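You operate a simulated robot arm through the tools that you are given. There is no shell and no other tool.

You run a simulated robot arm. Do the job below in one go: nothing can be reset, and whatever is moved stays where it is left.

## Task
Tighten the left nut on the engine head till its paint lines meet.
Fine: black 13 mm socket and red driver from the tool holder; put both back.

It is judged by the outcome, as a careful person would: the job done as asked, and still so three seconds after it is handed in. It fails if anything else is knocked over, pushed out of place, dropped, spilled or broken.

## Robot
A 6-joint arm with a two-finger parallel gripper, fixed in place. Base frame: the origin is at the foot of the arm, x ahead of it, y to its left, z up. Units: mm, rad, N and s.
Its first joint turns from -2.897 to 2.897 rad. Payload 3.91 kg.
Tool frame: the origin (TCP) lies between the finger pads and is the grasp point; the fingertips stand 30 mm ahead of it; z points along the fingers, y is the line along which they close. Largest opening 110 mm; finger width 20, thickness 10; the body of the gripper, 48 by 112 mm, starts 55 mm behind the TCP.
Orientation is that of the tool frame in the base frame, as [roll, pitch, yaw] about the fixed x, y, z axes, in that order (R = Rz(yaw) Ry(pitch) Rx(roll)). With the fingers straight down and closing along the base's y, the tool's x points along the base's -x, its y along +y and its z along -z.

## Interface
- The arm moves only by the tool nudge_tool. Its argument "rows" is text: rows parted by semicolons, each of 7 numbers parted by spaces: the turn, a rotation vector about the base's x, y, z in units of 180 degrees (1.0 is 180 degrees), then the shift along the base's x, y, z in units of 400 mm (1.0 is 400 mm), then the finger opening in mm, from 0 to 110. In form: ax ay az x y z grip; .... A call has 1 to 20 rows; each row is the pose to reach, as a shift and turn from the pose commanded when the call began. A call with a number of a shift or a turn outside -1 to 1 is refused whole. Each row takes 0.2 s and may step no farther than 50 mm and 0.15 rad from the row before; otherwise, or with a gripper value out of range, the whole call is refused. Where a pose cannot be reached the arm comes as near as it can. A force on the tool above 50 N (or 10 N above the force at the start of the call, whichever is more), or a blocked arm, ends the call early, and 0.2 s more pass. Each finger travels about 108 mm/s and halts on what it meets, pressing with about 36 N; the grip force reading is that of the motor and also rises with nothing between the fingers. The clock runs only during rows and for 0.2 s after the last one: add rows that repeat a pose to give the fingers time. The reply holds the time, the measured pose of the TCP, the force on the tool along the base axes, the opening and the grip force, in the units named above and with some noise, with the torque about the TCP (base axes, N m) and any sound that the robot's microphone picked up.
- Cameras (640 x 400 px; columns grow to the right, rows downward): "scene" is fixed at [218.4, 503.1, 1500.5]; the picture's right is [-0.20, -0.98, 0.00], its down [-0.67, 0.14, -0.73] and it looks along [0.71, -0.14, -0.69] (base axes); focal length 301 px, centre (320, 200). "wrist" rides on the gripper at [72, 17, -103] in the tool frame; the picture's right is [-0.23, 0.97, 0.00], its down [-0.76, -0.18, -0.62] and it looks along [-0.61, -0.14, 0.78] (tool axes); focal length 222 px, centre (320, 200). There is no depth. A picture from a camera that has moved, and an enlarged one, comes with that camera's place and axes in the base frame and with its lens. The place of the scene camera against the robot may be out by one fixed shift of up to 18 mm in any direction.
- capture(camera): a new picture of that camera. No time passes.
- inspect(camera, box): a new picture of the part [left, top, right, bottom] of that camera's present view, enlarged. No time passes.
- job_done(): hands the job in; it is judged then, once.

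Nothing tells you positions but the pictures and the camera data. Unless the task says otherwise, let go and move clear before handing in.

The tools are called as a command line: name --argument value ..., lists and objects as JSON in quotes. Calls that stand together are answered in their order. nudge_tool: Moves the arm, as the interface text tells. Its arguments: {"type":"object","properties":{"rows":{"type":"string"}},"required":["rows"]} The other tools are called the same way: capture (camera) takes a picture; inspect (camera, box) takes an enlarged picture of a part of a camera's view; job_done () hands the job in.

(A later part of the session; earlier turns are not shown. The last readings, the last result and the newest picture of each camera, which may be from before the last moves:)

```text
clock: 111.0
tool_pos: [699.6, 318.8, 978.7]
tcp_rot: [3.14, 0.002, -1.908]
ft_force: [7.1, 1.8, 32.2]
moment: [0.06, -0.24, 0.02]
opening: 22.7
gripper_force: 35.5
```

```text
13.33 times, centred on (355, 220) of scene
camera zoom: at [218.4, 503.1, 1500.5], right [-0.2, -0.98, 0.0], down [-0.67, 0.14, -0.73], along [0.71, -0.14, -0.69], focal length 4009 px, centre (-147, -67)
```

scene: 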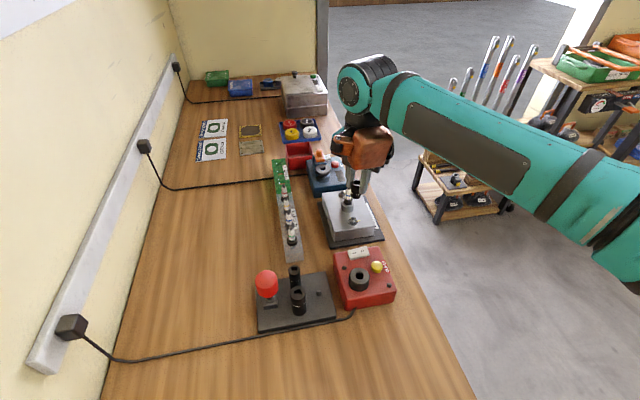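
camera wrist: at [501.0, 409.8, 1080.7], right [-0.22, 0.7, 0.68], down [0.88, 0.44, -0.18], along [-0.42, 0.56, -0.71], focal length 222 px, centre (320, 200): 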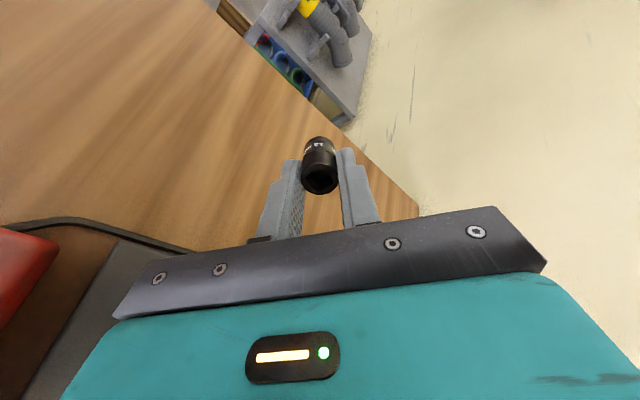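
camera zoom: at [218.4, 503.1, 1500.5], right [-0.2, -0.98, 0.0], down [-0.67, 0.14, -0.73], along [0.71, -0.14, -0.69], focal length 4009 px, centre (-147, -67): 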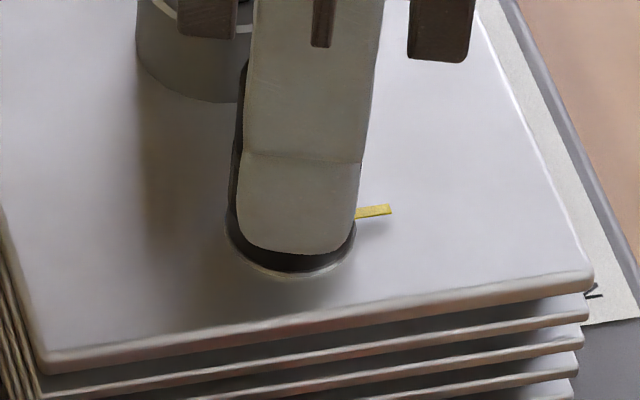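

The socket is now firmly down on the nut's washer. I ease the pressure and release it there.

nudge_tool --rows "0 0 0 0 0 0.004 15; 0 0 0 0 0 0.006 15; 0 0 0 0 0 0.006 26; 0 0 0 0 0 0.006 32; 0 0 0 0 0 0.006 40; 0 0 0 0 0 0.006 40"

inspect --camera "wrist" --box '[270, 100, 370, 210]'

inspect --camera "scene" --box '[335, 190, 375, 235]'

```text
clock: 112.4
tool_pos: [699.9, 320.5, 980.4]
tcp_rot: [3.137, 0.002, -1.907]
ft_force: [-1.3, 0.3, 1.1]
moment: [0.03, -0.01, 0.02]
opening: 40.2
gripper_force: 0.0
```

```text
3.64 times, centred on (320, 155) of wrist
camera zoom: at [660.9, 256.6, 1081.7], right [-0.84, 0.54, 0.0], down [0.42, 0.66, 0.62], along [0.33, 0.53, -0.78], focal length 808 px, centre (320, 364)
```

zoom: 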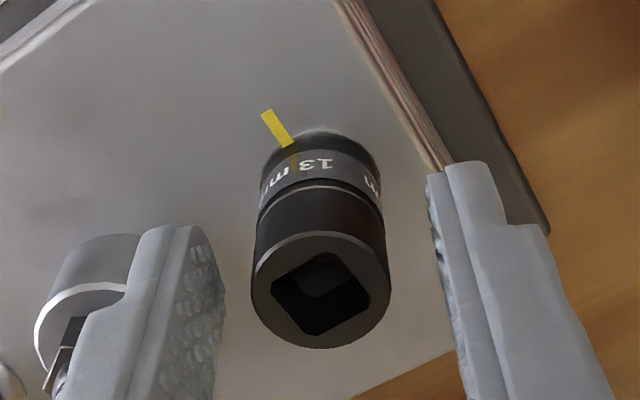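

```text
8.89 times, centred on (355, 212) of scene
camera zoom: at [218.4, 503.1, 1500.5], right [-0.2, -0.98, 0.0], down [-0.67, 0.14, -0.73], along [0.71, -0.14, -0.69], focal length 2673 px, centre (9, 89)
```

zoom: 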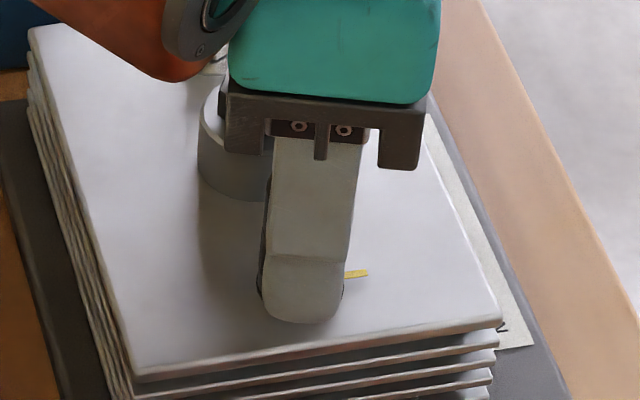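

Released and standing. I go straight up to clear it and check how it sits.

nudge_tool --rows "0 0 0 0 0 0.04 40; 0 0 0 0 0 0.1 40; 0 0 0 0 0 0.2 40; 0 0 0 0 0 0.27 40; 0 0 0 0 0 0.27 40; 0 0 0 0 0 0.27 40"

inspect --camera "wrist" --box '[270, 70, 370, 160]'

inspect --camera "scene" --box '[335, 190, 375, 235]'

```text
clock: 113.8
tool_pos: [699.5, 319.7, 1088.5]
tcp_rot: [3.138, 0.002, -1.908]
ft_force: [1.3, 0.7, -0.6]
moment: [-0.01, 0.02, -0.02]
opening: 40.1
gripper_force: 0.1
```

```text
4.44 times, centred on (320, 115) of wrist
camera zoom: at [660.5, 256.5, 1191.1], right [-0.84, 0.54, 0.0], down [0.42, 0.66, 0.62], along [0.33, 0.53, -0.78], focal length 987 px, centre (320, 578)
```

zoom: 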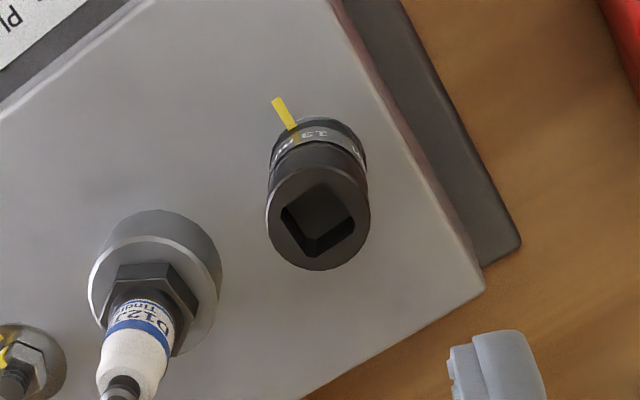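

```text
8.89 times, centred on (355, 212) of scene
camera zoom: at [218.4, 503.1, 1500.5], right [-0.2, -0.98, 0.0], down [-0.67, 0.14, -0.73], along [0.71, -0.14, -0.69], focal length 2673 px, centre (9, 89)
```

zoom: 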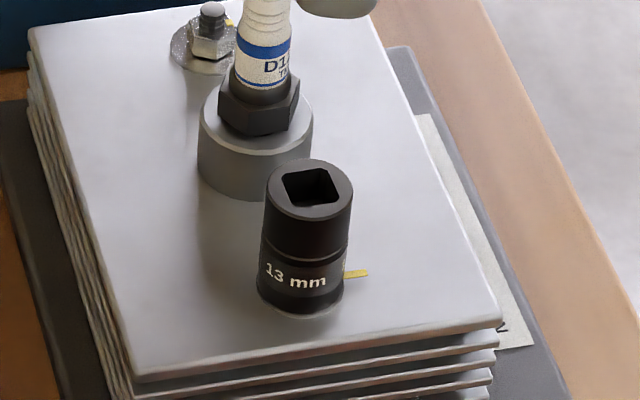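

The socket stands upright on the nut. I measure the orientation of its square and its position before fetching the driver.

inspect --camera "wrist" --box '[302, 98, 338, 134]'

inspect --camera "scene" --box '[344, 204, 366, 228]'

```text
11.11 times, centred on (320, 116) of wrist
camera zoom: at [660.5, 256.5, 1191.1], right [-0.84, 0.54, 0.0], down [0.42, 0.66, 0.62], along [0.33, 0.53, -0.78], focal length 2468 px, centre (320, 1133)
```

zoom: 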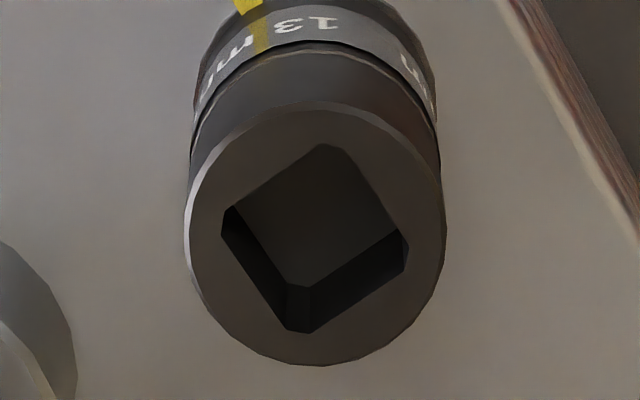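

```text
16.00 times, centred on (355, 216) of scene
camera zoom: at [218.4, 503.1, 1500.5], right [-0.2, -0.98, 0.0], down [-0.67, 0.14, -0.73], along [0.71, -0.14, -0.69], focal length 4811 px, centre (-240, -56)
```

zoom: 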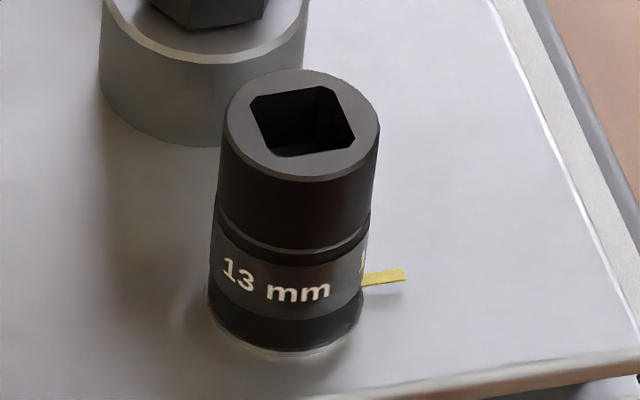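

The socket's square sits at ≈ 2.4°, its axis at (699.8, 319.5). Now I go back for the driver, arriving at yaw 0° above its block.

nudge_tool --rows "0 0 0.0434 -0.0275 0.0393 0 50; 0 0 0.0868 -0.055 0.0786 0 60; 0 0 0.1302 -0.0825 0.1179 0 70; 0 0 0.1736 -0.11 0.1571 0 80; 0 0 0.217 -0.1375 0.1964 0 80; 0 0 0.2604 -0.165 0.2357 0 80; 0 0 0.3038 -0.1925 0.275 0 80; 0 0 0.3472 -0.22 0.3143 0 80; 0 0 0.3906 -0.2475 0.3536 0 80; 0 0 0.434 -0.275 0.3929 0 80; 0 0 0.4774 -0.3025 0.4321 0 80; 0 0 0.5208 -0.33 0.4714 0 80; 0 0 0.5642 -0.3575 0.5107 0 80; 0 0 0.6072 -0.385 0.55 0 80; 0 0 0.6072 -0.385 0.55 0 80; 0 0 0.6072 -0.385 0.55 0 80"

inspect --camera "wrist" --box '[240, 70, 400, 190]'

inspect --camera "scene" --box '[240, 240, 340, 330]'

```text
clock: 117.2
tool_pos: [544.9, 539.0, 1089.4]
tcp_rot: [3.139, 0.003, -0.001]
ft_force: [-0.3, 0.3, -0.9]
moment: [0.02, -0.02, -0.02]
opening: 80.2
gripper_force: 0.1
```

```text
3.33 times, centred on (320, 130) of wrist
camera zoom: at [617.1, 522.4, 1191.2], right [-0.23, -0.97, 0.0], down [-0.76, 0.18, 0.62], along [-0.61, 0.14, -0.78], focal length 740 px, centre (320, 433)
```

zoom: 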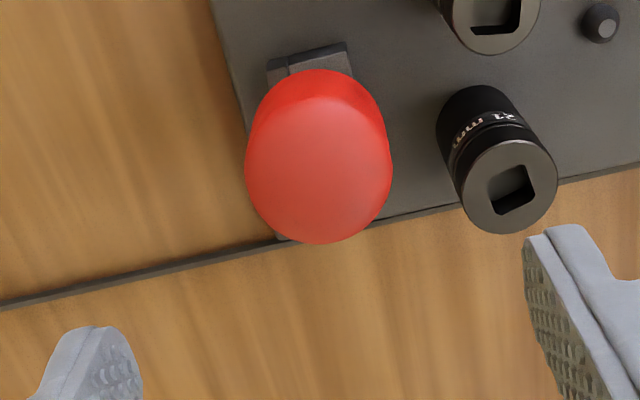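

```text
4.44 times, centred on (290, 285) of scene
camera zoom: at [218.4, 503.1, 1500.5], right [-0.2, -0.98, 0.0], down [-0.67, 0.14, -0.73], along [0.71, -0.14, -0.69], focal length 1336 px, centre (453, -178)
```

zoom: 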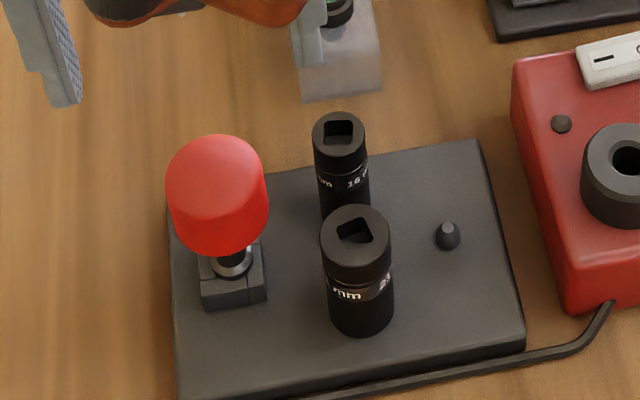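

I trim +1.2 mm in x, descend around the handle, and check before closing.

nudge_tool --rows "0 0 0 0.003 0 -0.1 75; 0 0 0 0.003 0 -0.2 72; 0 0 0 0.003 0 -0.27 72; 0 0 0 0.003 0 -0.302 72; 0 0 0 0.003 0 -0.302 72; 0 0 0 0.003 0 -0.302 72"

inspect --camera "wrist" --box '[240, 90, 400, 230]'

inspect --camera "scene" --box '[240, 240, 340, 330]'

```text
clock: 118.6
tool_pos: [546.8, 539.1, 966.1]
tcp_rot: [3.14, 0.004, 0.001]
ft_force: [-0.4, 0.8, 0.5]
moment: [0.0, 0.03, 0.02]
opening: 72.1
gripper_force: 0.1
```

```text
2.86 times, centred on (320, 160) of wrist
camera zoom: at [620.1, 523.3, 1069.2], right [-0.23, -0.97, 0.0], down [-0.76, 0.18, 0.62], along [-0.61, 0.14, -0.78], focal length 635 px, centre (320, 314)
```

zoom: 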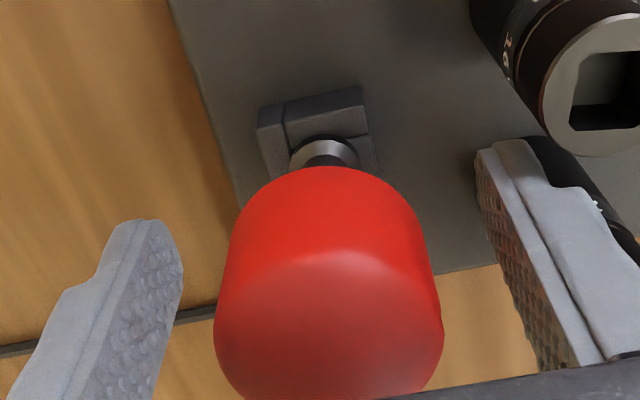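

```text
4.44 times, centred on (290, 285) of scene
camera zoom: at [218.4, 503.1, 1500.5], right [-0.2, -0.98, 0.0], down [-0.67, 0.14, -0.73], along [0.71, -0.14, -0.69], focal length 1336 px, centre (453, -178)
```

zoom: 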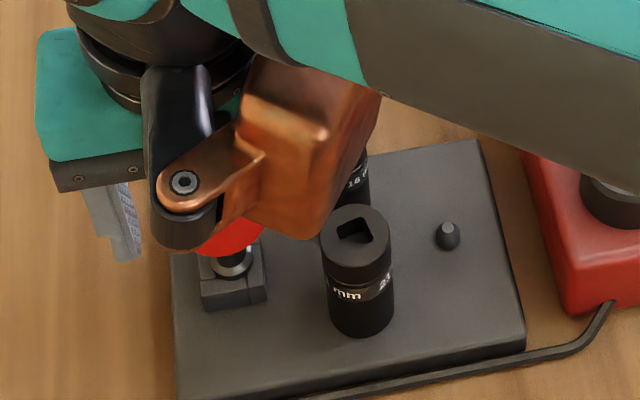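

Good. I close on the handle.

nudge_tool --rows "0 0 0 0 0 0 56; 0 0 0 0 0 0 45; 0 0 0 0 0 0 30; 0 0 0 0 0 0 30; 0 0 0 0 0 0 30"

```text
clock: 119.8
tool_pos: [546.7, 539.7, 966.6]
tcp_rot: [3.141, 0.005, -0.002]
ft_force: [-0.4, -1.8, 1.7]
moment: [-0.12, 0.03, -0.02]
opening: 41.5
gripper_force: 36.5
```

Gripped. I lift the driver straight out and carry it to above the socket on the nut.

nudge_tool --rows "0 0 0 0 0 0.01 30; 0 0 0 0 0 0.03 30; 0 0 0 0 0 0.1 30; 0 0 0 0 0 0.2 30; 0 0 0 0 0 0.3 30; 0 0 0.0033 0.05 -0.075 0.31 30; 0 0 0.0067 0.1 -0.15 0.31 30; 0 0 0.01 0.15 -0.225 0.31 30; 0 0 0.0133 0.2 -0.3 0.31 30; 0 0 0.0133 0.25 -0.375 0.31 30; 0 0 0.0133 0.3 -0.45 0.31 30; 0 0 0.0133 0.35 -0.52 0.31 30; 0 0 0.0133 0.3828 -0.5505 0.31 30; 0 0 0.0133 0.3828 -0.5505 0.31 30; 0 0 0.0133 0.3828 -0.5505 0.31 30"

inspect --camera "wrist" --box '[270, 70, 370, 160]'

inspect --camera "scene" --box '[330, 165, 380, 230]'

```text
clock: 123.0
tool_pos: [699.4, 321.1, 1090.2]
tcp_rot: [3.14, 0.003, 0.04]
ft_force: [0.6, 1.2, -2.1]
moment: [0.0, -0.04, 0.01]
opening: 41.1
gripper_force: 36.3
```

```text
4.44 times, centred on (320, 115) of wrist
camera zoom: at [774.1, 307.4, 1192.4], right [-0.19, -0.98, 0.0], down [-0.77, 0.15, 0.63], along [-0.61, 0.11, -0.78], focal length 987 px, centre (320, 578)
```

zoom: 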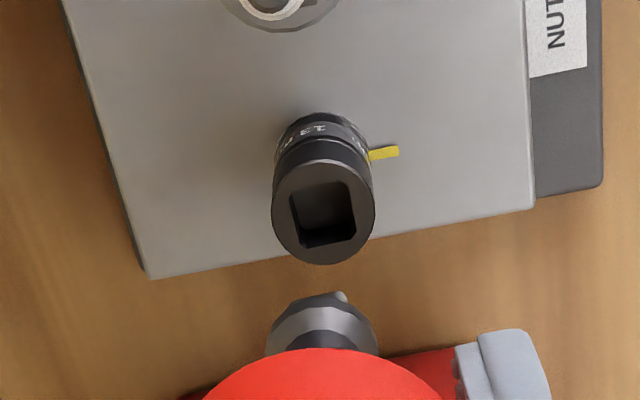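

```text
6.15 times, centred on (355, 198) of scene
camera zoom: at [218.4, 503.1, 1500.5], right [-0.2, -0.98, 0.0], down [-0.67, 0.14, -0.73], along [0.71, -0.14, -0.69], focal length 1850 px, centre (105, 215)
```

zoom: 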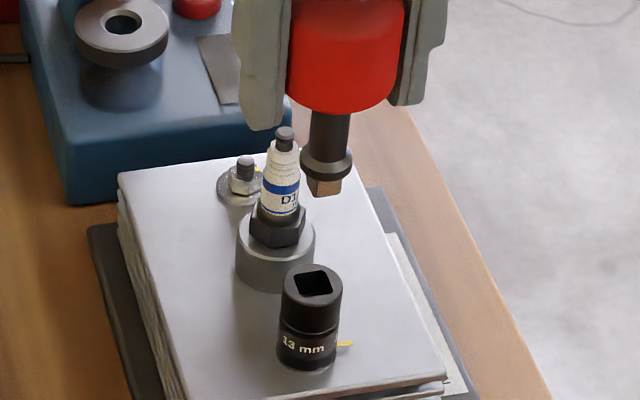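

Excellent view: the driver's tip is above the socket. I lower to just above the socket and fine-tune.

nudge_tool --rows "0 0 0 0.0015 0 -0.05 30; 0 0 0 0.0015 0 -0.1 30; 0 0 0 0.0015 0 -0.113 30; 0 0 0 0.0015 0 -0.113 30; 0 0 0 0.0015 0 -0.113 30"

inspect --camera "wrist" --box '[290, 95, 350, 145]'

inspect --camera "scene" --box '[340, 190, 366, 220]'

```text
clock: 124.2
tool_pos: [700.0, 318.9, 1045.6]
tcp_rot: [3.141, 0.005, 0.04]
ft_force: [0.1, -0.2, -2.1]
moment: [0.02, 0.03, 0.0]
opening: 41.1
gripper_force: 36.1
```

```text
8.00 times, centred on (320, 120) of wrist
camera zoom: at [774.1, 304.9, 1148.2], right [-0.19, -0.98, 0.0], down [-0.77, 0.15, 0.63], along [-0.61, 0.11, -0.78], focal length 1777 px, centre (320, 840)
```

zoom: 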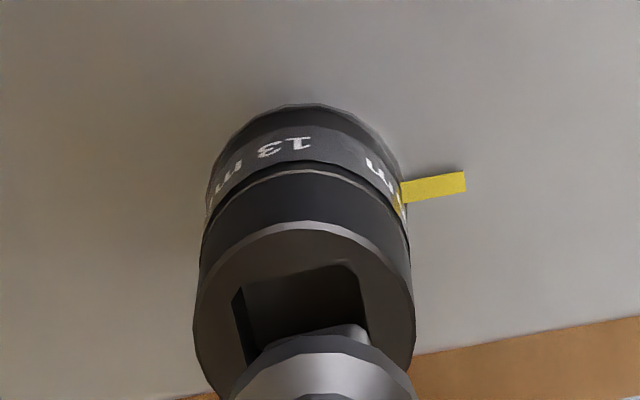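

```text
13.33 times, centred on (353, 205) of scene
camera zoom: at [218.4, 503.1, 1500.5], right [-0.2, -0.98, 0.0], down [-0.67, 0.14, -0.73], along [0.71, -0.14, -0.69], focal length 4009 px, centre (-120, 133)
```

zoom: 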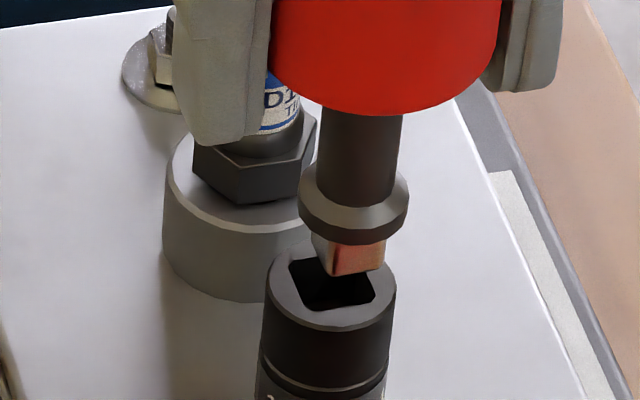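

Both views say the driver must move about +2 mm in y (and some in x). I apply (+1.5, +2.0) mm and look again.

nudge_tool --rows "0 0 0 0.0038 0.005 0 30; 0 0 0 0.0038 0.005 -0.006 30; 0 0 0 0.0038 0.005 -0.006 30; 0 0 0 0.0038 0.005 -0.006 30"

inspect --camera "wrist" --box '[298, 105, 342, 145]'

inspect --camera "scene" --box '[342, 195, 364, 219]'

```text
clock: 125.2
tool_pos: [701.3, 320.3, 1044.8]
tcp_rot: [3.14, 0.003, 0.041]
ft_force: [-1.0, 0.9, -1.7]
moment: [-0.03, 0.02, 0.0]
opening: 41.2
gripper_force: 36.2
```

```text
10.00 times, centred on (320, 125) of wrist
camera zoom: at [775.0, 307.3, 1145.9], right [-0.19, -0.98, 0.0], down [-0.77, 0.15, 0.63], along [-0.61, 0.11, -0.78], focal length 2221 px, centre (320, 950)
```

zoom: 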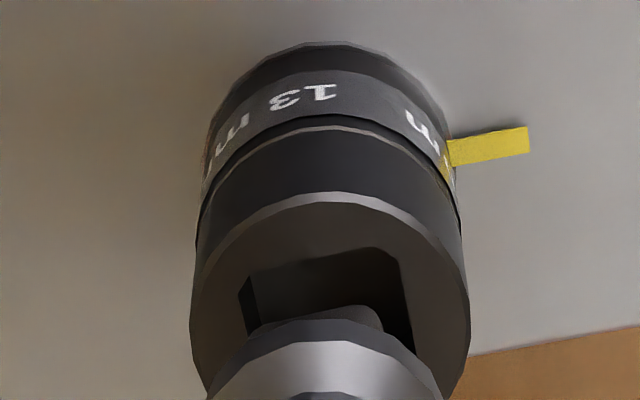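

```text
16.00 times, centred on (353, 207) of scene
camera zoom: at [218.4, 503.1, 1500.5], right [-0.2, -0.98, 0.0], down [-0.67, 0.14, -0.73], along [0.71, -0.14, -0.69], focal length 4811 px, centre (-208, 88)
```

zoom: 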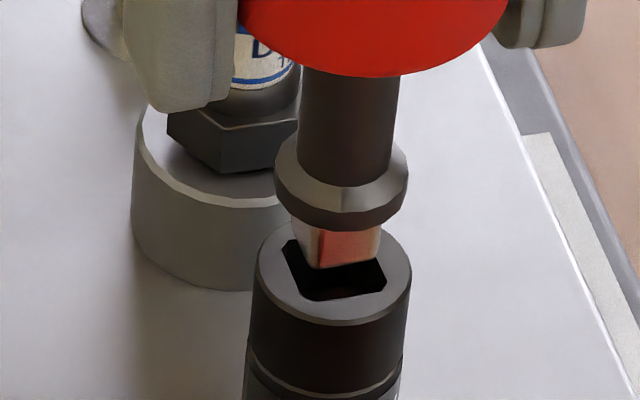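

Laterally aligned now; in depth it needs about +1.4 mm in x. I apply that and lower onto the socket.

nudge_tool --rows "0 0 0 0.0036 -0.0003 0 30; 0 0 0 0.0036 -0.0003 -0.007 30; 0 0 0 0.0036 -0.0003 -0.012 30; 0 0 0 0.0036 -0.0003 -0.012 30; 0 0 0 0.0036 -0.0003 -0.012 30"

inspect --camera "wrist" --box '[298, 105, 342, 145]'

inspect --camera "scene" --box '[342, 195, 364, 219]'

```text
clock: 126.4
tool_pos: [703.8, 320.1, 1038.2]
tcp_rot: [3.14, 0.005, 0.042]
ft_force: [0.1, -0.4, -0.7]
moment: [0.01, -0.02, 0.03]
opening: 41.2
gripper_force: 36.0
```

```text
10.00 times, centred on (320, 125) of wrist
camera zoom: at [777.0, 307.4, 1140.4], right [-0.19, -0.98, 0.0], down [-0.77, 0.15, 0.63], along [-0.61, 0.11, -0.78], focal length 2221 px, centre (320, 950)
```

zoom: 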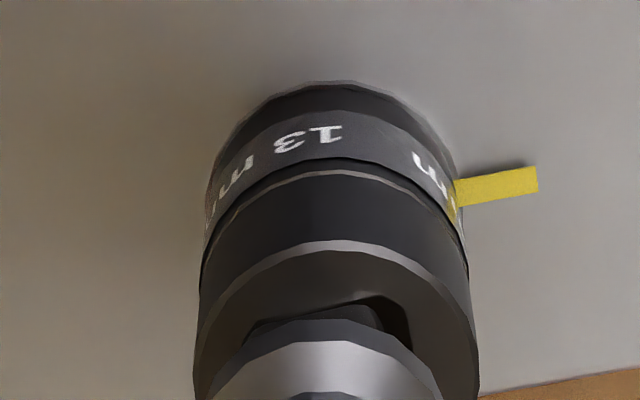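

```text
16.00 times, centred on (353, 207) of scene
camera zoom: at [218.4, 503.1, 1500.5], right [-0.2, -0.98, 0.0], down [-0.67, 0.14, -0.73], along [0.71, -0.14, -0.69], focal length 4811 px, centre (-208, 88)
```

zoom: 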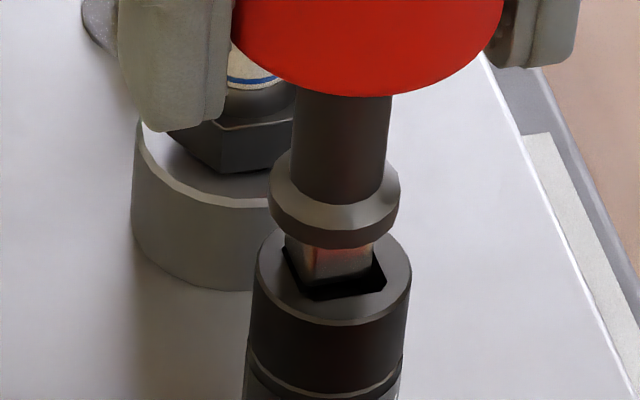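

The tip is right at the hole. I trim -0.65 mm in y and push in slowly.

nudge_tool --rows "0 0 0 0.0004 -0.0016 0 30; 0 0 0 0.0004 -0.0016 -0.004 30; 0 0 0 0.0004 -0.0016 -0.008 30; 0 0 0 0.0004 -0.0016 -0.012 30; 0 0 0 0.0004 -0.0016 -0.016 30; 0 0 0 0.0004 -0.0016 -0.016 30; 0 0 0 0.0004 -0.0016 -0.016 30"

inspect --camera "wrist" --box '[298, 105, 342, 145]'

inspect --camera "scene" --box '[342, 195, 364, 219]'

```text
clock: 128.0
tool_pos: [702.7, 321.4, 1031.8]
tcp_rot: [3.14, 0.004, 0.041]
ft_force: [0.2, -0.3, -2.5]
moment: [-0.02, -0.02, 0.02]
opening: 41.1
gripper_force: 36.2
```

```text
10.00 times, centred on (320, 125) of wrist
camera zoom: at [777.0, 307.3, 1133.9], right [-0.19, -0.98, 0.0], down [-0.77, 0.15, 0.63], along [-0.61, 0.11, -0.78], focal length 2221 px, centre (320, 950)
```

zoom: 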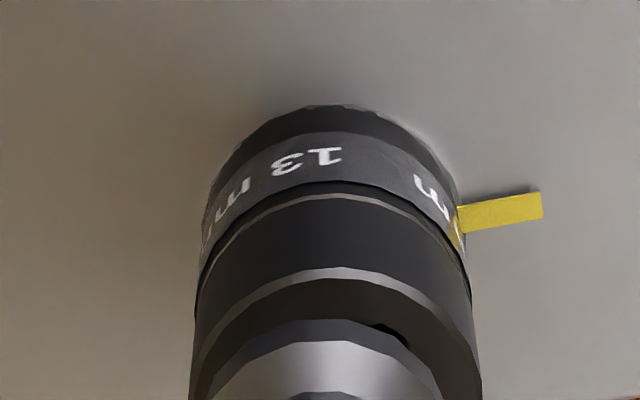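

```text
16.00 times, centred on (353, 207) of scene
camera zoom: at [218.4, 503.1, 1500.5], right [-0.2, -0.98, 0.0], down [-0.67, 0.14, -0.73], along [0.71, -0.14, -0.69], focal length 4811 px, centre (-208, 88)
```

zoom: 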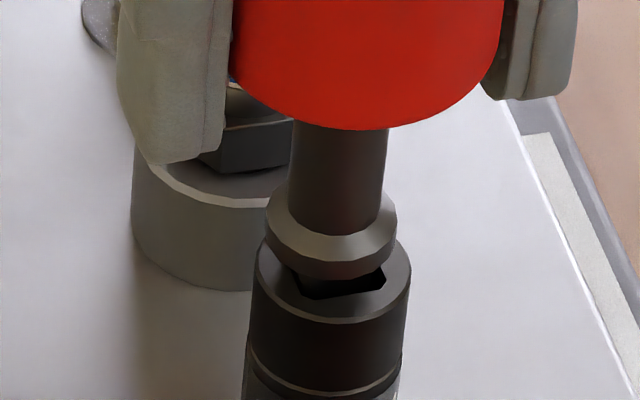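

The tip is inside the socket with no load. I continue down until it seats.

nudge_tool --rows "0 0 0 0 -0.0005 -0.003 30; 0 0 0 0 -0.0005 -0.006 30; 0 0 0 0 -0.0005 -0.009 30; 0 0 0 0 -0.0005 -0.012 30; 0 0 0 0 -0.0005 -0.012 30; 0 0 0 0 -0.0005 -0.012 30"

inspect --camera "scene" --box '[342, 195, 364, 219]'

```text
clock: 129.4
tool_pos: [703.4, 321.1, 1026.8]
tcp_rot: [3.139, 0.002, 0.04]
ft_force: [-1.1, 0.1, -0.9]
moment: [-0.01, 0.05, 0.0]
opening: 41.3
gripper_force: 35.9
```

```text
16.00 times, centred on (353, 207) of scene
camera zoom: at [218.4, 503.1, 1500.5], right [-0.2, -0.98, 0.0], down [-0.67, 0.14, -0.73], along [0.71, -0.14, -0.69], focal length 4811 px, centre (-208, 88)
```

zoom: 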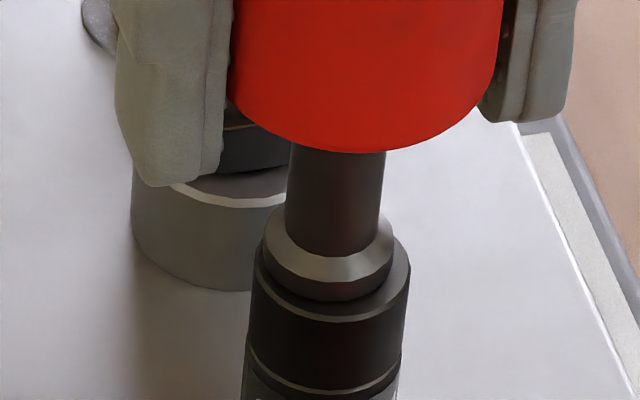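

Almost seated. I press down 2 mm more to light contact.

nudge_tool --rows "0 0 0 0 0 -0.0025 30; 0 0 0 0 0 -0.005 30; 0 0 0 0 0 -0.005 30; 0 0 0 0 0 -0.005 30"

inspect --camera "scene" --box '[342, 195, 364, 235]'

```text
clock: 130.4
tool_pos: [704.1, 321.0, 1026.1]
tcp_rot: [3.141, 0.0, 0.04]
ft_force: [-2.2, -0.4, 12.5]
moment: [0.02, 0.19, 0.01]
opening: 41.3
gripper_force: 36.0
```

```text
10.00 times, centred on (353, 215) of scene
camera zoom: at [218.4, 503.1, 1500.5], right [-0.2, -0.98, 0.0], down [-0.67, 0.14, -0.73], along [0.71, -0.14, -0.69], focal length 3007 px, centre (-10, 50)
```

zoom: 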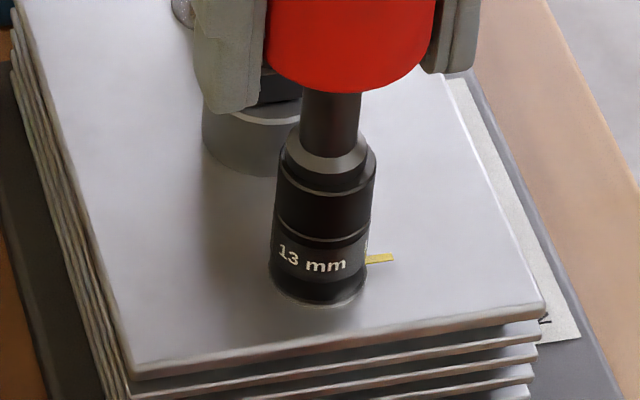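

Seated in the socket with a light 12 N press. I now turn clockwise 30°, compensating for a ~2 mm grip offset, and watch torque and forces.

nudge_tool --rows "0 0 -0.0417 0 -0.0007 0 30; 0 0 -0.0833 -0.0001 -0.0013 0 30; 0 0 -0.125 -0.0003 -0.0019 0 30; 0 0 -0.1667 -0.0006 -0.0025 0 30; 0 0 -0.1667 -0.0006 -0.0025 0 30"

inspect --camera "scene" --box '[342, 195, 364, 235]'

```text
clock: 131.6
tool_pos: [703.4, 319.7, 1025.9]
tcp_rot: [3.141, 0.002, -0.486]
ft_force: [3.1, 0.7, 22.7]
moment: [0.11, -0.24, -0.01]
opening: 41.1
gripper_force: 36.0
```

```text
10.00 times, centred on (353, 215) of scene
camera zoom: at [218.4, 503.1, 1500.5], right [-0.2, -0.98, 0.0], down [-0.67, 0.14, -0.73], along [0.71, -0.14, -0.69], focal length 3007 px, centre (-10, 50)
```

zoom: 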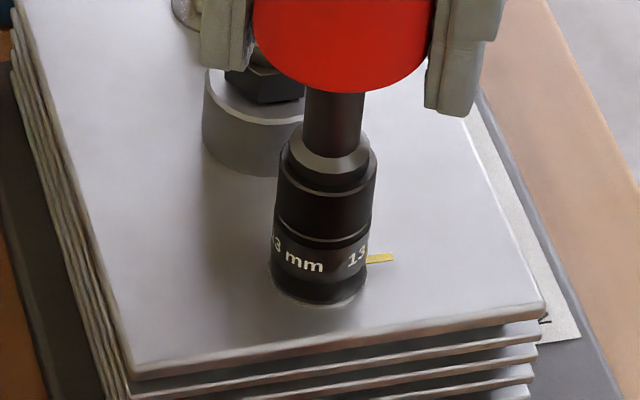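

The socket now turns with the driver. I zoom in at its foot to see whether it is fully down over the nut.

inspect --camera "scene" --box '[346, 216, 362, 228]'

inspect --camera "wrist" --box '[290, 70, 350, 140]'

```text
16.00 times, centred on (354, 222) of scene
camera zoom: at [218.4, 503.1, 1500.5], right [-0.2, -0.98, 0.0], down [-0.67, 0.14, -0.73], along [0.71, -0.14, -0.69], focal length 4811 px, centre (-224, -152)
```

zoom: 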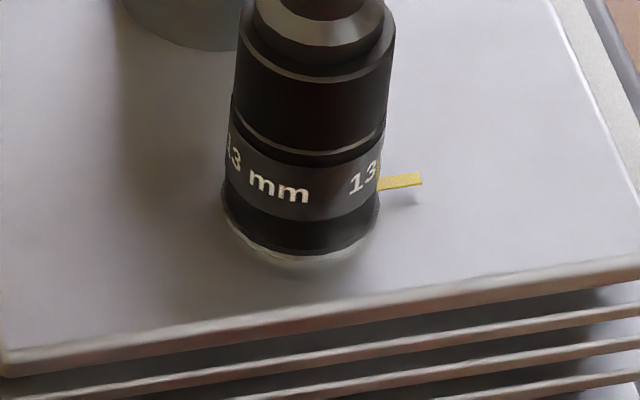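

```text
5.71 times, centred on (320, 105) of wrist
camera zoom: at [760.1, 270.2, 1128.2], right [-0.65, -0.76, 0.0], down [-0.59, 0.51, 0.62], along [-0.47, 0.41, -0.78], focal length 1269 px, centre (320, 743)
```

zoom: 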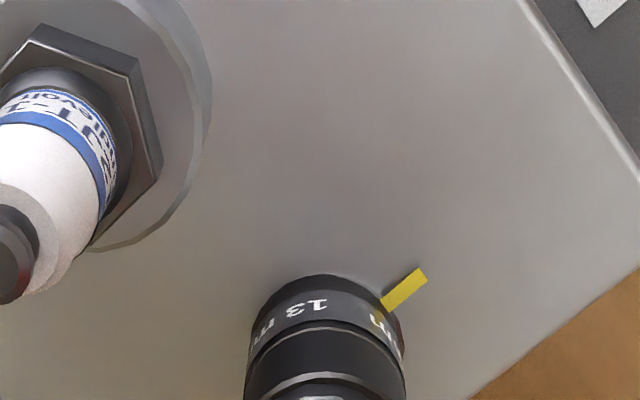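

The socket rests flat on the washer and follows the driver (≈27° so far, little slack). I continue clockwise by 60° with the offset compensation.

nudge_tool --rows "0 0 -0.0417 -0.0003 -0.0006 0.001 30; 0 0 -0.0833 -0.0008 -0.0011 0.001 30; 0 0 -0.125 -0.0012 -0.0015 0.001 30; 0 0 -0.1667 -0.0018 -0.0019 0.001 30; 0 0 -0.2083 -0.0023 -0.0022 0.001 30; 0 0 -0.25 -0.0029 -0.0025 0.001 30; 0 0 -0.2917 -0.0036 -0.0026 0.001 30; 0 0 -0.3333 -0.0042 -0.0027 0.001 30; 0 0 -0.3333 -0.0042 -0.0027 0.001 30"

inspect --camera "scene" --box '[342, 195, 364, 235]'

inspect --camera "wrist" --box '[290, 90, 350, 150]'

```text
clock: 133.6
tool_pos: [702.7, 318.4, 1025.4]
tcp_rot: [3.139, 0.002, -1.531]
ft_force: [-3.4, -1.9, 2.6]
moment: [-0.15, 0.24, 0.06]
opening: 41.2
gripper_force: 36.2
```

```text
10.00 times, centred on (353, 215) of scene
camera zoom: at [218.4, 503.1, 1500.5], right [-0.2, -0.98, 0.0], down [-0.67, 0.14, -0.73], along [0.71, -0.14, -0.69], focal length 3007 px, centre (-10, 50)
```

zoom: 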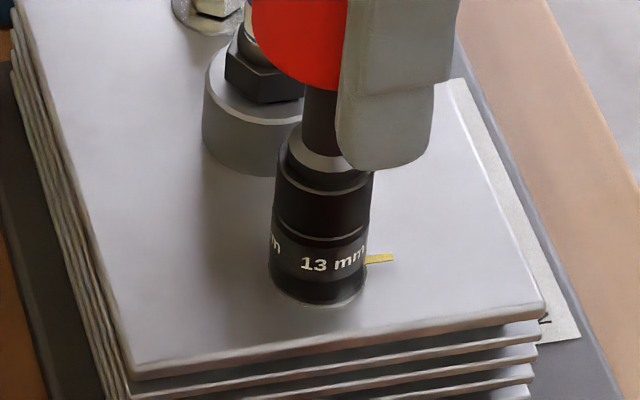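

```text
6.67 times, centred on (320, 120) of wrist
camera zoom: at [688.8, 244.7, 1128.3], right [-0.98, 0.19, 0.0], down [0.15, 0.77, 0.62], along [0.12, 0.61, -0.78], focal length 1481 px, centre (320, 733)
```

zoom: 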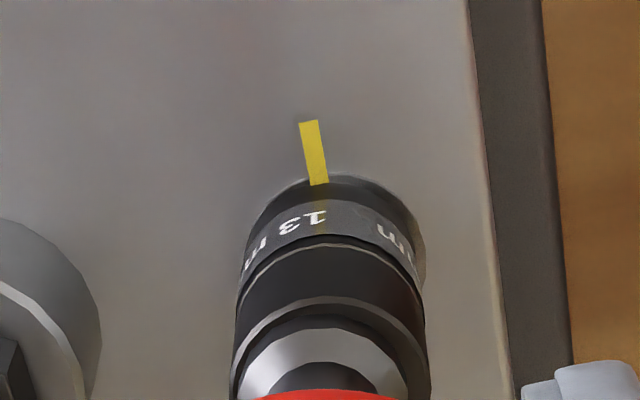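

The socket has turned ≈85° in total with the driver. I continue the remaining ≈67° clockwise.

nudge_tool --rows "0 0 -0.0417 -0.0007 0 -0.001 30; 0 0 -0.0833 -0.0013 0.0001 -0.001 30; 0 0 -0.125 -0.0019 0.0003 -0.001 30; 0 0 -0.1667 -0.0025 0.0006 -0.001 30; 0 0 -0.2083 -0.0031 0.0009 -0.001 30; 0 0 -0.25 -0.0036 0.0013 -0.001 30; 0 0 -0.2917 -0.004 0.0018 -0.001 30; 0 0 -0.3333 -0.0044 0.0023 -0.001 30; 0 0 -0.3722 -0.0047 0.0029 -0.001 30; 0 0 -0.3722 -0.0047 0.0029 -0.001 30"

inspect --camera "scene" --box '[342, 195, 364, 235]'

inspect --camera "wrist" --box '[290, 90, 350, 150]'

```text
clock: 135.8
tool_pos: [698.2, 318.1, 1025.4]
tcp_rot: [3.14, 0.002, -2.699]
ft_force: [-0.5, 1.2, 7.1]
moment: [0.02, -0.07, -0.01]
opening: 41.1
gripper_force: 35.5
```

```text
10.00 times, centred on (353, 215) of scene
camera zoom: at [218.4, 503.1, 1500.5], right [-0.2, -0.98, 0.0], down [-0.67, 0.14, -0.73], along [0.71, -0.14, -0.69], focal length 3007 px, centre (-10, 50)
```

zoom: 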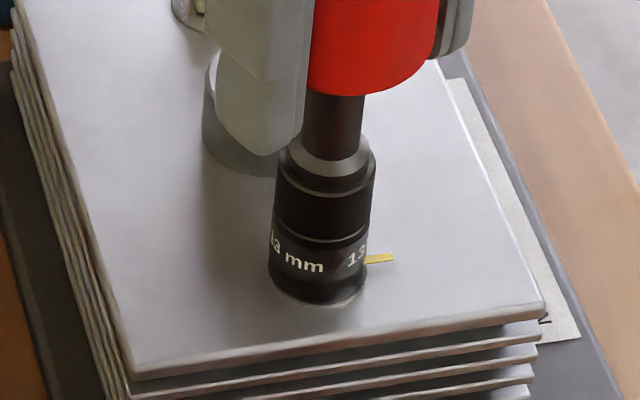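

```text
6.67 times, centred on (320, 120) of wrist
camera zoom: at [626.9, 303.2, 1128.1], right [-0.21, 0.98, 0.0], down [0.76, 0.16, 0.62], along [0.61, 0.13, -0.78], focal length 1481 px, centre (320, 733)
```

zoom: 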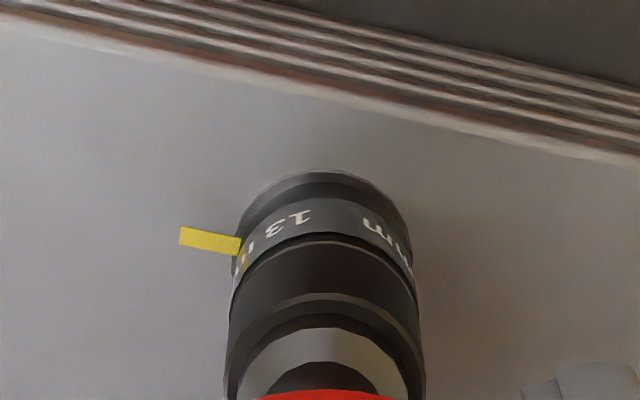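

The driver and socket have turned about 150°. To verify the nut I lift the driver out, and carry it back to its block at yaw 180°.

nudge_tool --rows "0 0 0 0 0 0.01 30; 0 0 0 0 0 0.03 30; 0 0 0 0 0 0.08 30; 0 0 0 0 0 0.16 30; 0 0 0 0 0 0.16 30; 0 0 0 0 0 0.16 30"

inspect --camera "wrist" --box '[290, 80, 350, 140]'

inspect --camera "scene" --box '[335, 185, 375, 235]'

```text
clock: 137.2
tool_pos: [699.9, 319.3, 1087.2]
tcp_rot: [3.14, 0.003, -2.7]
ft_force: [0.8, 0.1, -1.9]
moment: [0.02, 0.0, -0.02]
opening: 41.0
gripper_force: 36.3
```

```text
6.67 times, centred on (320, 110) of wrist
camera zoom: at [627.7, 302.9, 1189.8], right [-0.21, 0.98, 0.0], down [0.76, 0.16, 0.62], along [0.61, 0.13, -0.78], focal length 1481 px, centre (320, 800)
```

zoom: 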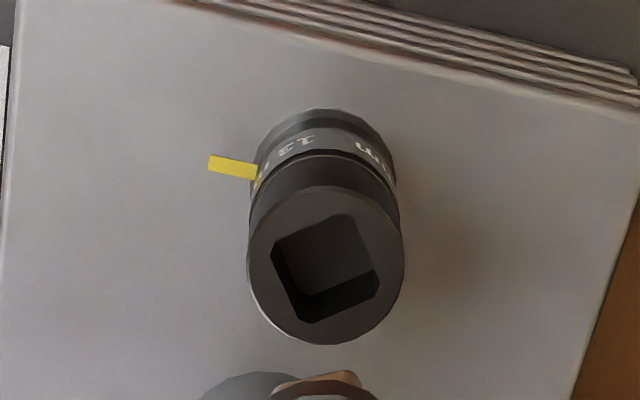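

```text
8.00 times, centred on (355, 210) of scene
camera zoom: at [218.4, 503.1, 1500.5], right [-0.2, -0.98, 0.0], down [-0.67, 0.14, -0.73], along [0.71, -0.14, -0.69], focal length 2405 px, centre (40, 120)
```

zoom: 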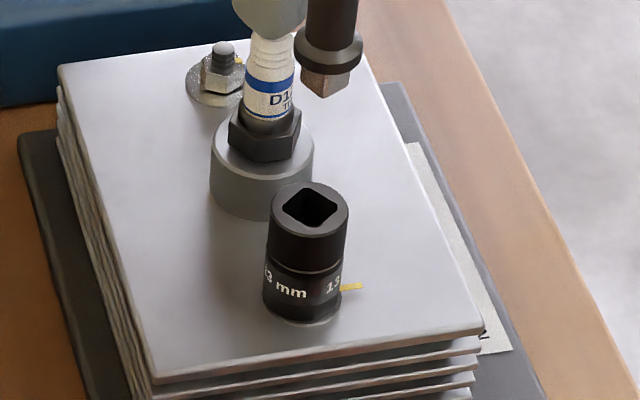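

The socket's square now reads ≈ 33.8°, i.e. it turned ≈148.6°. I return the driver to its block (arriving at yaw 180°).

nudge_tool --rows "0 0 -0.02 -0.055 0.079 0 30; 0 0 -0.04 -0.11 0.158 0 30; 0 0 -0.06 -0.165 0.237 0 30; 0 0 -0.08 -0.22 0.316 0 30; 0 0 -0.1 -0.275 0.395 0 30; 0 0 -0.12 -0.33 0.474 0 30; 0 0 -0.1406 -0.39 0.553 0 30; 0 0 -0.1406 -0.39 0.553 -0.08 30; 0 0 -0.1406 -0.39 0.553 -0.13 30; 0 0 -0.1406 -0.39 0.553 -0.13 30; 0 0 -0.1406 -0.39 0.553 -0.13 30"

inspect --camera "wrist" --box '[280, 80, 360, 145]'

inspect --camera "scene" --box '[250, 250, 300, 310]'

```text
clock: 139.6
tool_pos: [542.5, 540.2, 1036.7]
tcp_rot: [3.139, 0.002, 3.141]
ft_force: [0.3, -0.8, -2.3]
moment: [-0.03, -0.01, 0.02]
opening: 41.4
gripper_force: 36.6
```

```text
6.15 times, centred on (320, 112) of wrist
camera zoom: at [470.2, 556.3, 1138.9], right [0.23, 0.97, 0.0], down [0.76, -0.18, 0.62], along [0.61, -0.14, -0.78], focal length 1367 px, centre (320, 738)
```

zoom: 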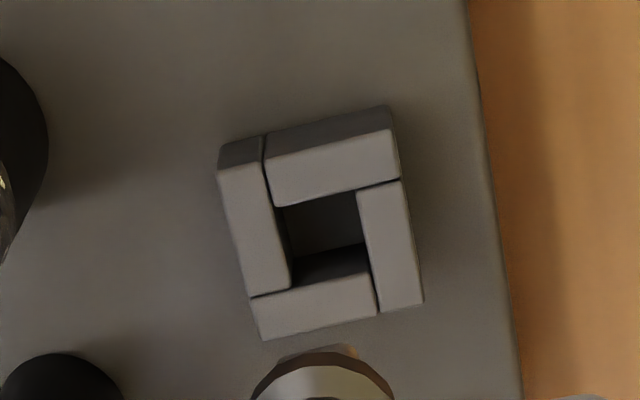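

```text
6.67 times, centred on (275, 280) of scene
camera zoom: at [218.4, 503.1, 1500.5], right [-0.2, -0.98, 0.0], down [-0.67, 0.14, -0.73], along [0.71, -0.14, -0.69], focal length 2004 px, centre (620, -333)
```

zoom: 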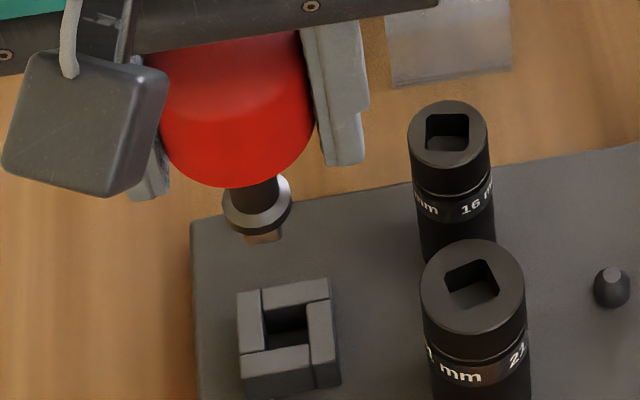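

The hole is clearly visible. I shift (+0.9, 0) mm and lower to just above the block, then recheck.

nudge_tool --rows "0 0 0 0.0022 0 -0.05 30; 0 0 0 0.0022 0 -0.1 30; 0 0 0 0.0022 0 -0.115 30; 0 0 0 0.0022 0 -0.115 30; 0 0 0 0.0022 0 -0.115 30"

inspect --camera "wrist" --box '[290, 95, 350, 145]'

inspect --camera "scene" --box '[262, 275, 292, 305]'

```text
clock: 140.8
tool_pos: [543.4, 540.8, 991.1]
tcp_rot: [3.14, 0.003, 3.142]
ft_force: [0.0, -0.1, -2.3]
moment: [0.02, 0.02, 0.01]
opening: 41.4
gripper_force: 36.1
```

```text
8.00 times, centred on (320, 120) of wrist
camera zoom: at [471.4, 558.1, 1093.9], right [0.23, 0.97, 0.0], down [0.76, -0.18, 0.62], along [0.61, -0.14, -0.78], focal length 1777 px, centre (320, 840)
```

zoom: 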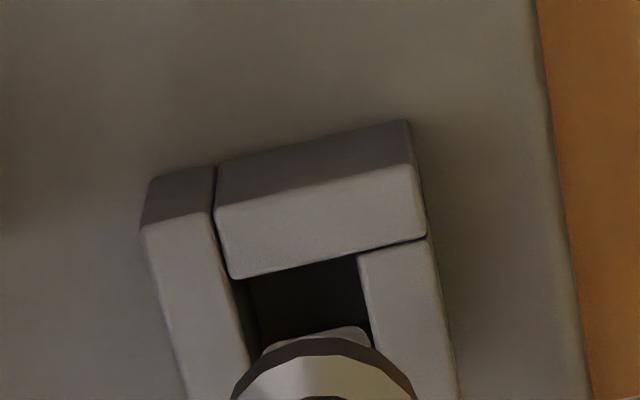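

```text
13.33 times, centred on (277, 290) of scene
camera zoom: at [218.4, 503.1, 1500.5], right [-0.2, -0.98, 0.0], down [-0.67, 0.14, -0.73], along [0.71, -0.14, -0.69], focal length 4009 px, centre (893, -1000)
```

zoom: 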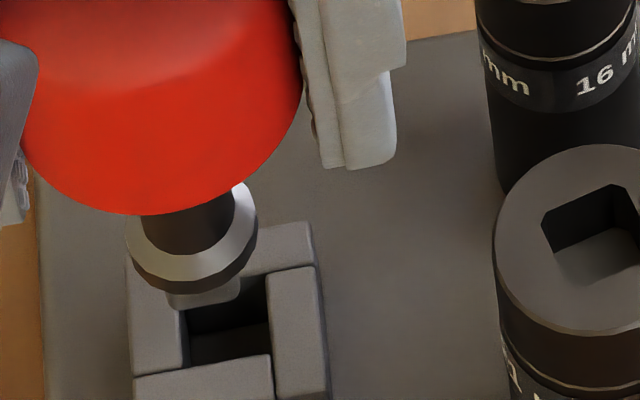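

inspect --camera "scene" --box '[263, 286, 283, 306]'

inspect --camera "wrist" --box '[304, 118, 340, 146]'

```text
16.00 times, centred on (273, 296) of scene
camera zoom: at [218.4, 503.1, 1500.5], right [-0.2, -0.98, 0.0], down [-0.67, 0.14, -0.73], along [0.71, -0.14, -0.69], focal length 4811 px, centre (1072, -1336)
```

zoom: 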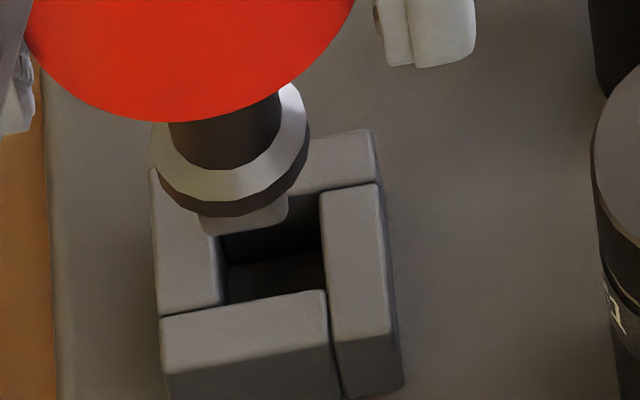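

```text
14.29 times, centred on (322, 132) of wrist
camera zoom: at [471.4, 558.1, 1093.9], right [0.23, 0.97, 0.0], down [0.76, -0.18, 0.62], along [0.61, -0.14, -0.78], focal length 3173 px, centre (291, 1171)
```

zoom: 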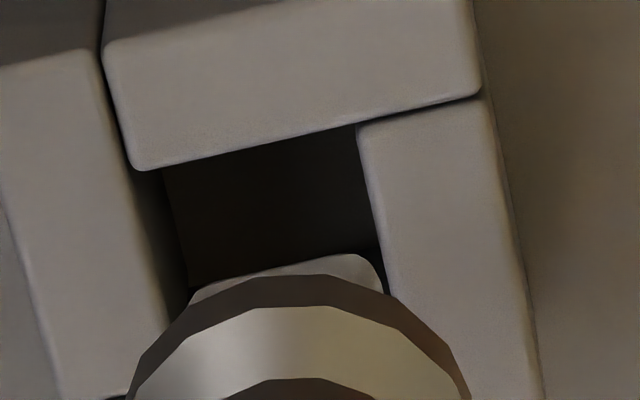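

The driver sits about 1.7 mm too far in +y. I correct and recheck.

nudge_tool --rows "0 0 0 0 -0.0043 0 30; 0 0 0 0 -0.0043 -0.01 30; 0 0 0 0 -0.0043 -0.01 30; 0 0 0 0 -0.0043 -0.01 30"

inspect --camera "scene" --box '[263, 286, 283, 306]'

inspect --camera "wrist" --box '[290, 100, 350, 150]'

```text
clock: 141.8
tool_pos: [542.9, 541.5, 987.5]
tcp_rot: [3.14, 0.002, 3.14]
ft_force: [-0.1, 0.4, -1.3]
moment: [0.01, 0.04, -0.01]
opening: 41.2
gripper_force: 36.2
```

```text
16.00 times, centred on (273, 296) of scene
camera zoom: at [218.4, 503.1, 1500.5], right [-0.2, -0.98, 0.0], down [-0.67, 0.14, -0.73], along [0.71, -0.14, -0.69], focal length 4811 px, centre (1072, -1336)
```

zoom: 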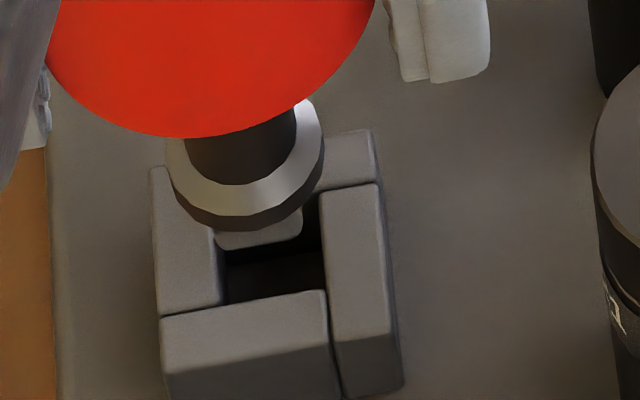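

```text
8.00 times, centred on (320, 125) of wrist
camera zoom: at [471.3, 556.7, 1090.0], right [0.23, 0.97, 0.0], down [0.76, -0.18, 0.62], along [0.61, -0.14, -0.78], focal length 1777 px, centre (320, 800)
```

zoom: 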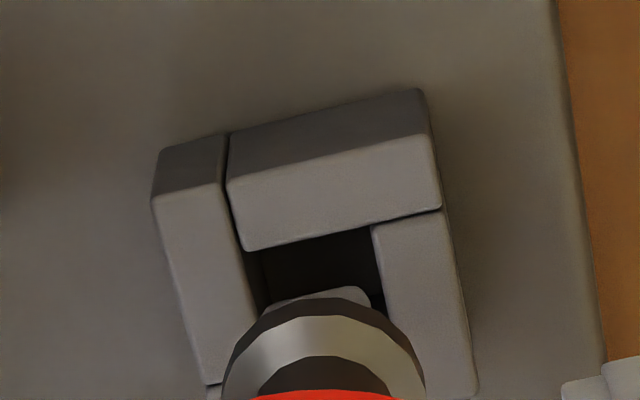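

Nearly aligned; I apply (-0.6, -0.3) mm and lower gently, feeling for contact.

nudge_tool --rows "0 0 0 -0.0015 -0.0008 -0.006 30; 0 0 0 -0.0015 -0.0008 -0.012 30; 0 0 0 -0.0015 -0.0008 -0.018 30; 0 0 0 -0.0015 -0.0008 -0.024 30; 0 0 0 -0.0015 -0.0008 -0.03 30; 0 0 0 -0.0015 -0.0008 -0.03 30; 0 0 0 -0.0015 -0.0008 -0.03 30"

inspect --camera "scene" --box '[263, 286, 283, 306]'

inspect --camera "wrist" --box '[290, 100, 350, 150]'

```text
clock: 143.4
tool_pos: [543.1, 538.4, 974.1]
tcp_rot: [3.14, 0.001, 3.141]
ft_force: [0.2, -0.4, -2.2]
moment: [0.02, -0.03, -0.01]
opening: 41.1
gripper_force: 36.0
```

```text
16.00 times, centred on (273, 296) of scene
camera zoom: at [218.4, 503.1, 1500.5], right [-0.2, -0.98, 0.0], down [-0.67, 0.14, -0.73], along [0.71, -0.14, -0.69], focal length 4811 px, centre (1072, -1336)
```

zoom: 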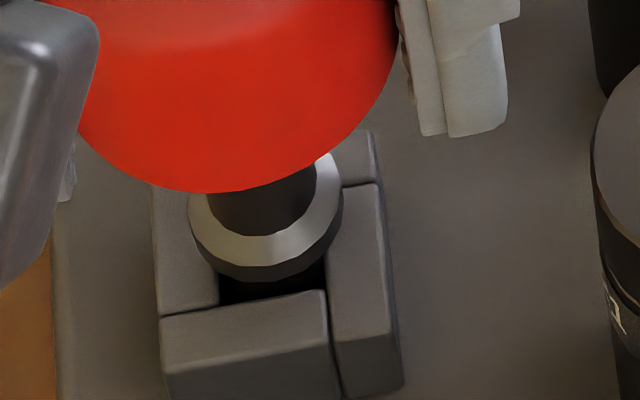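

```text
8.00 times, centred on (320, 125) of wrist
camera zoom: at [471.3, 555.6, 1076.9], right [0.23, 0.97, 0.0], down [0.76, -0.18, 0.62], along [0.61, -0.14, -0.78], focal length 1777 px, centre (320, 800)
```

zoom: 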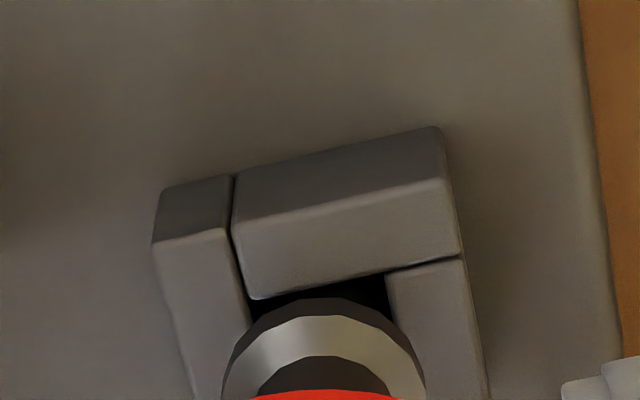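

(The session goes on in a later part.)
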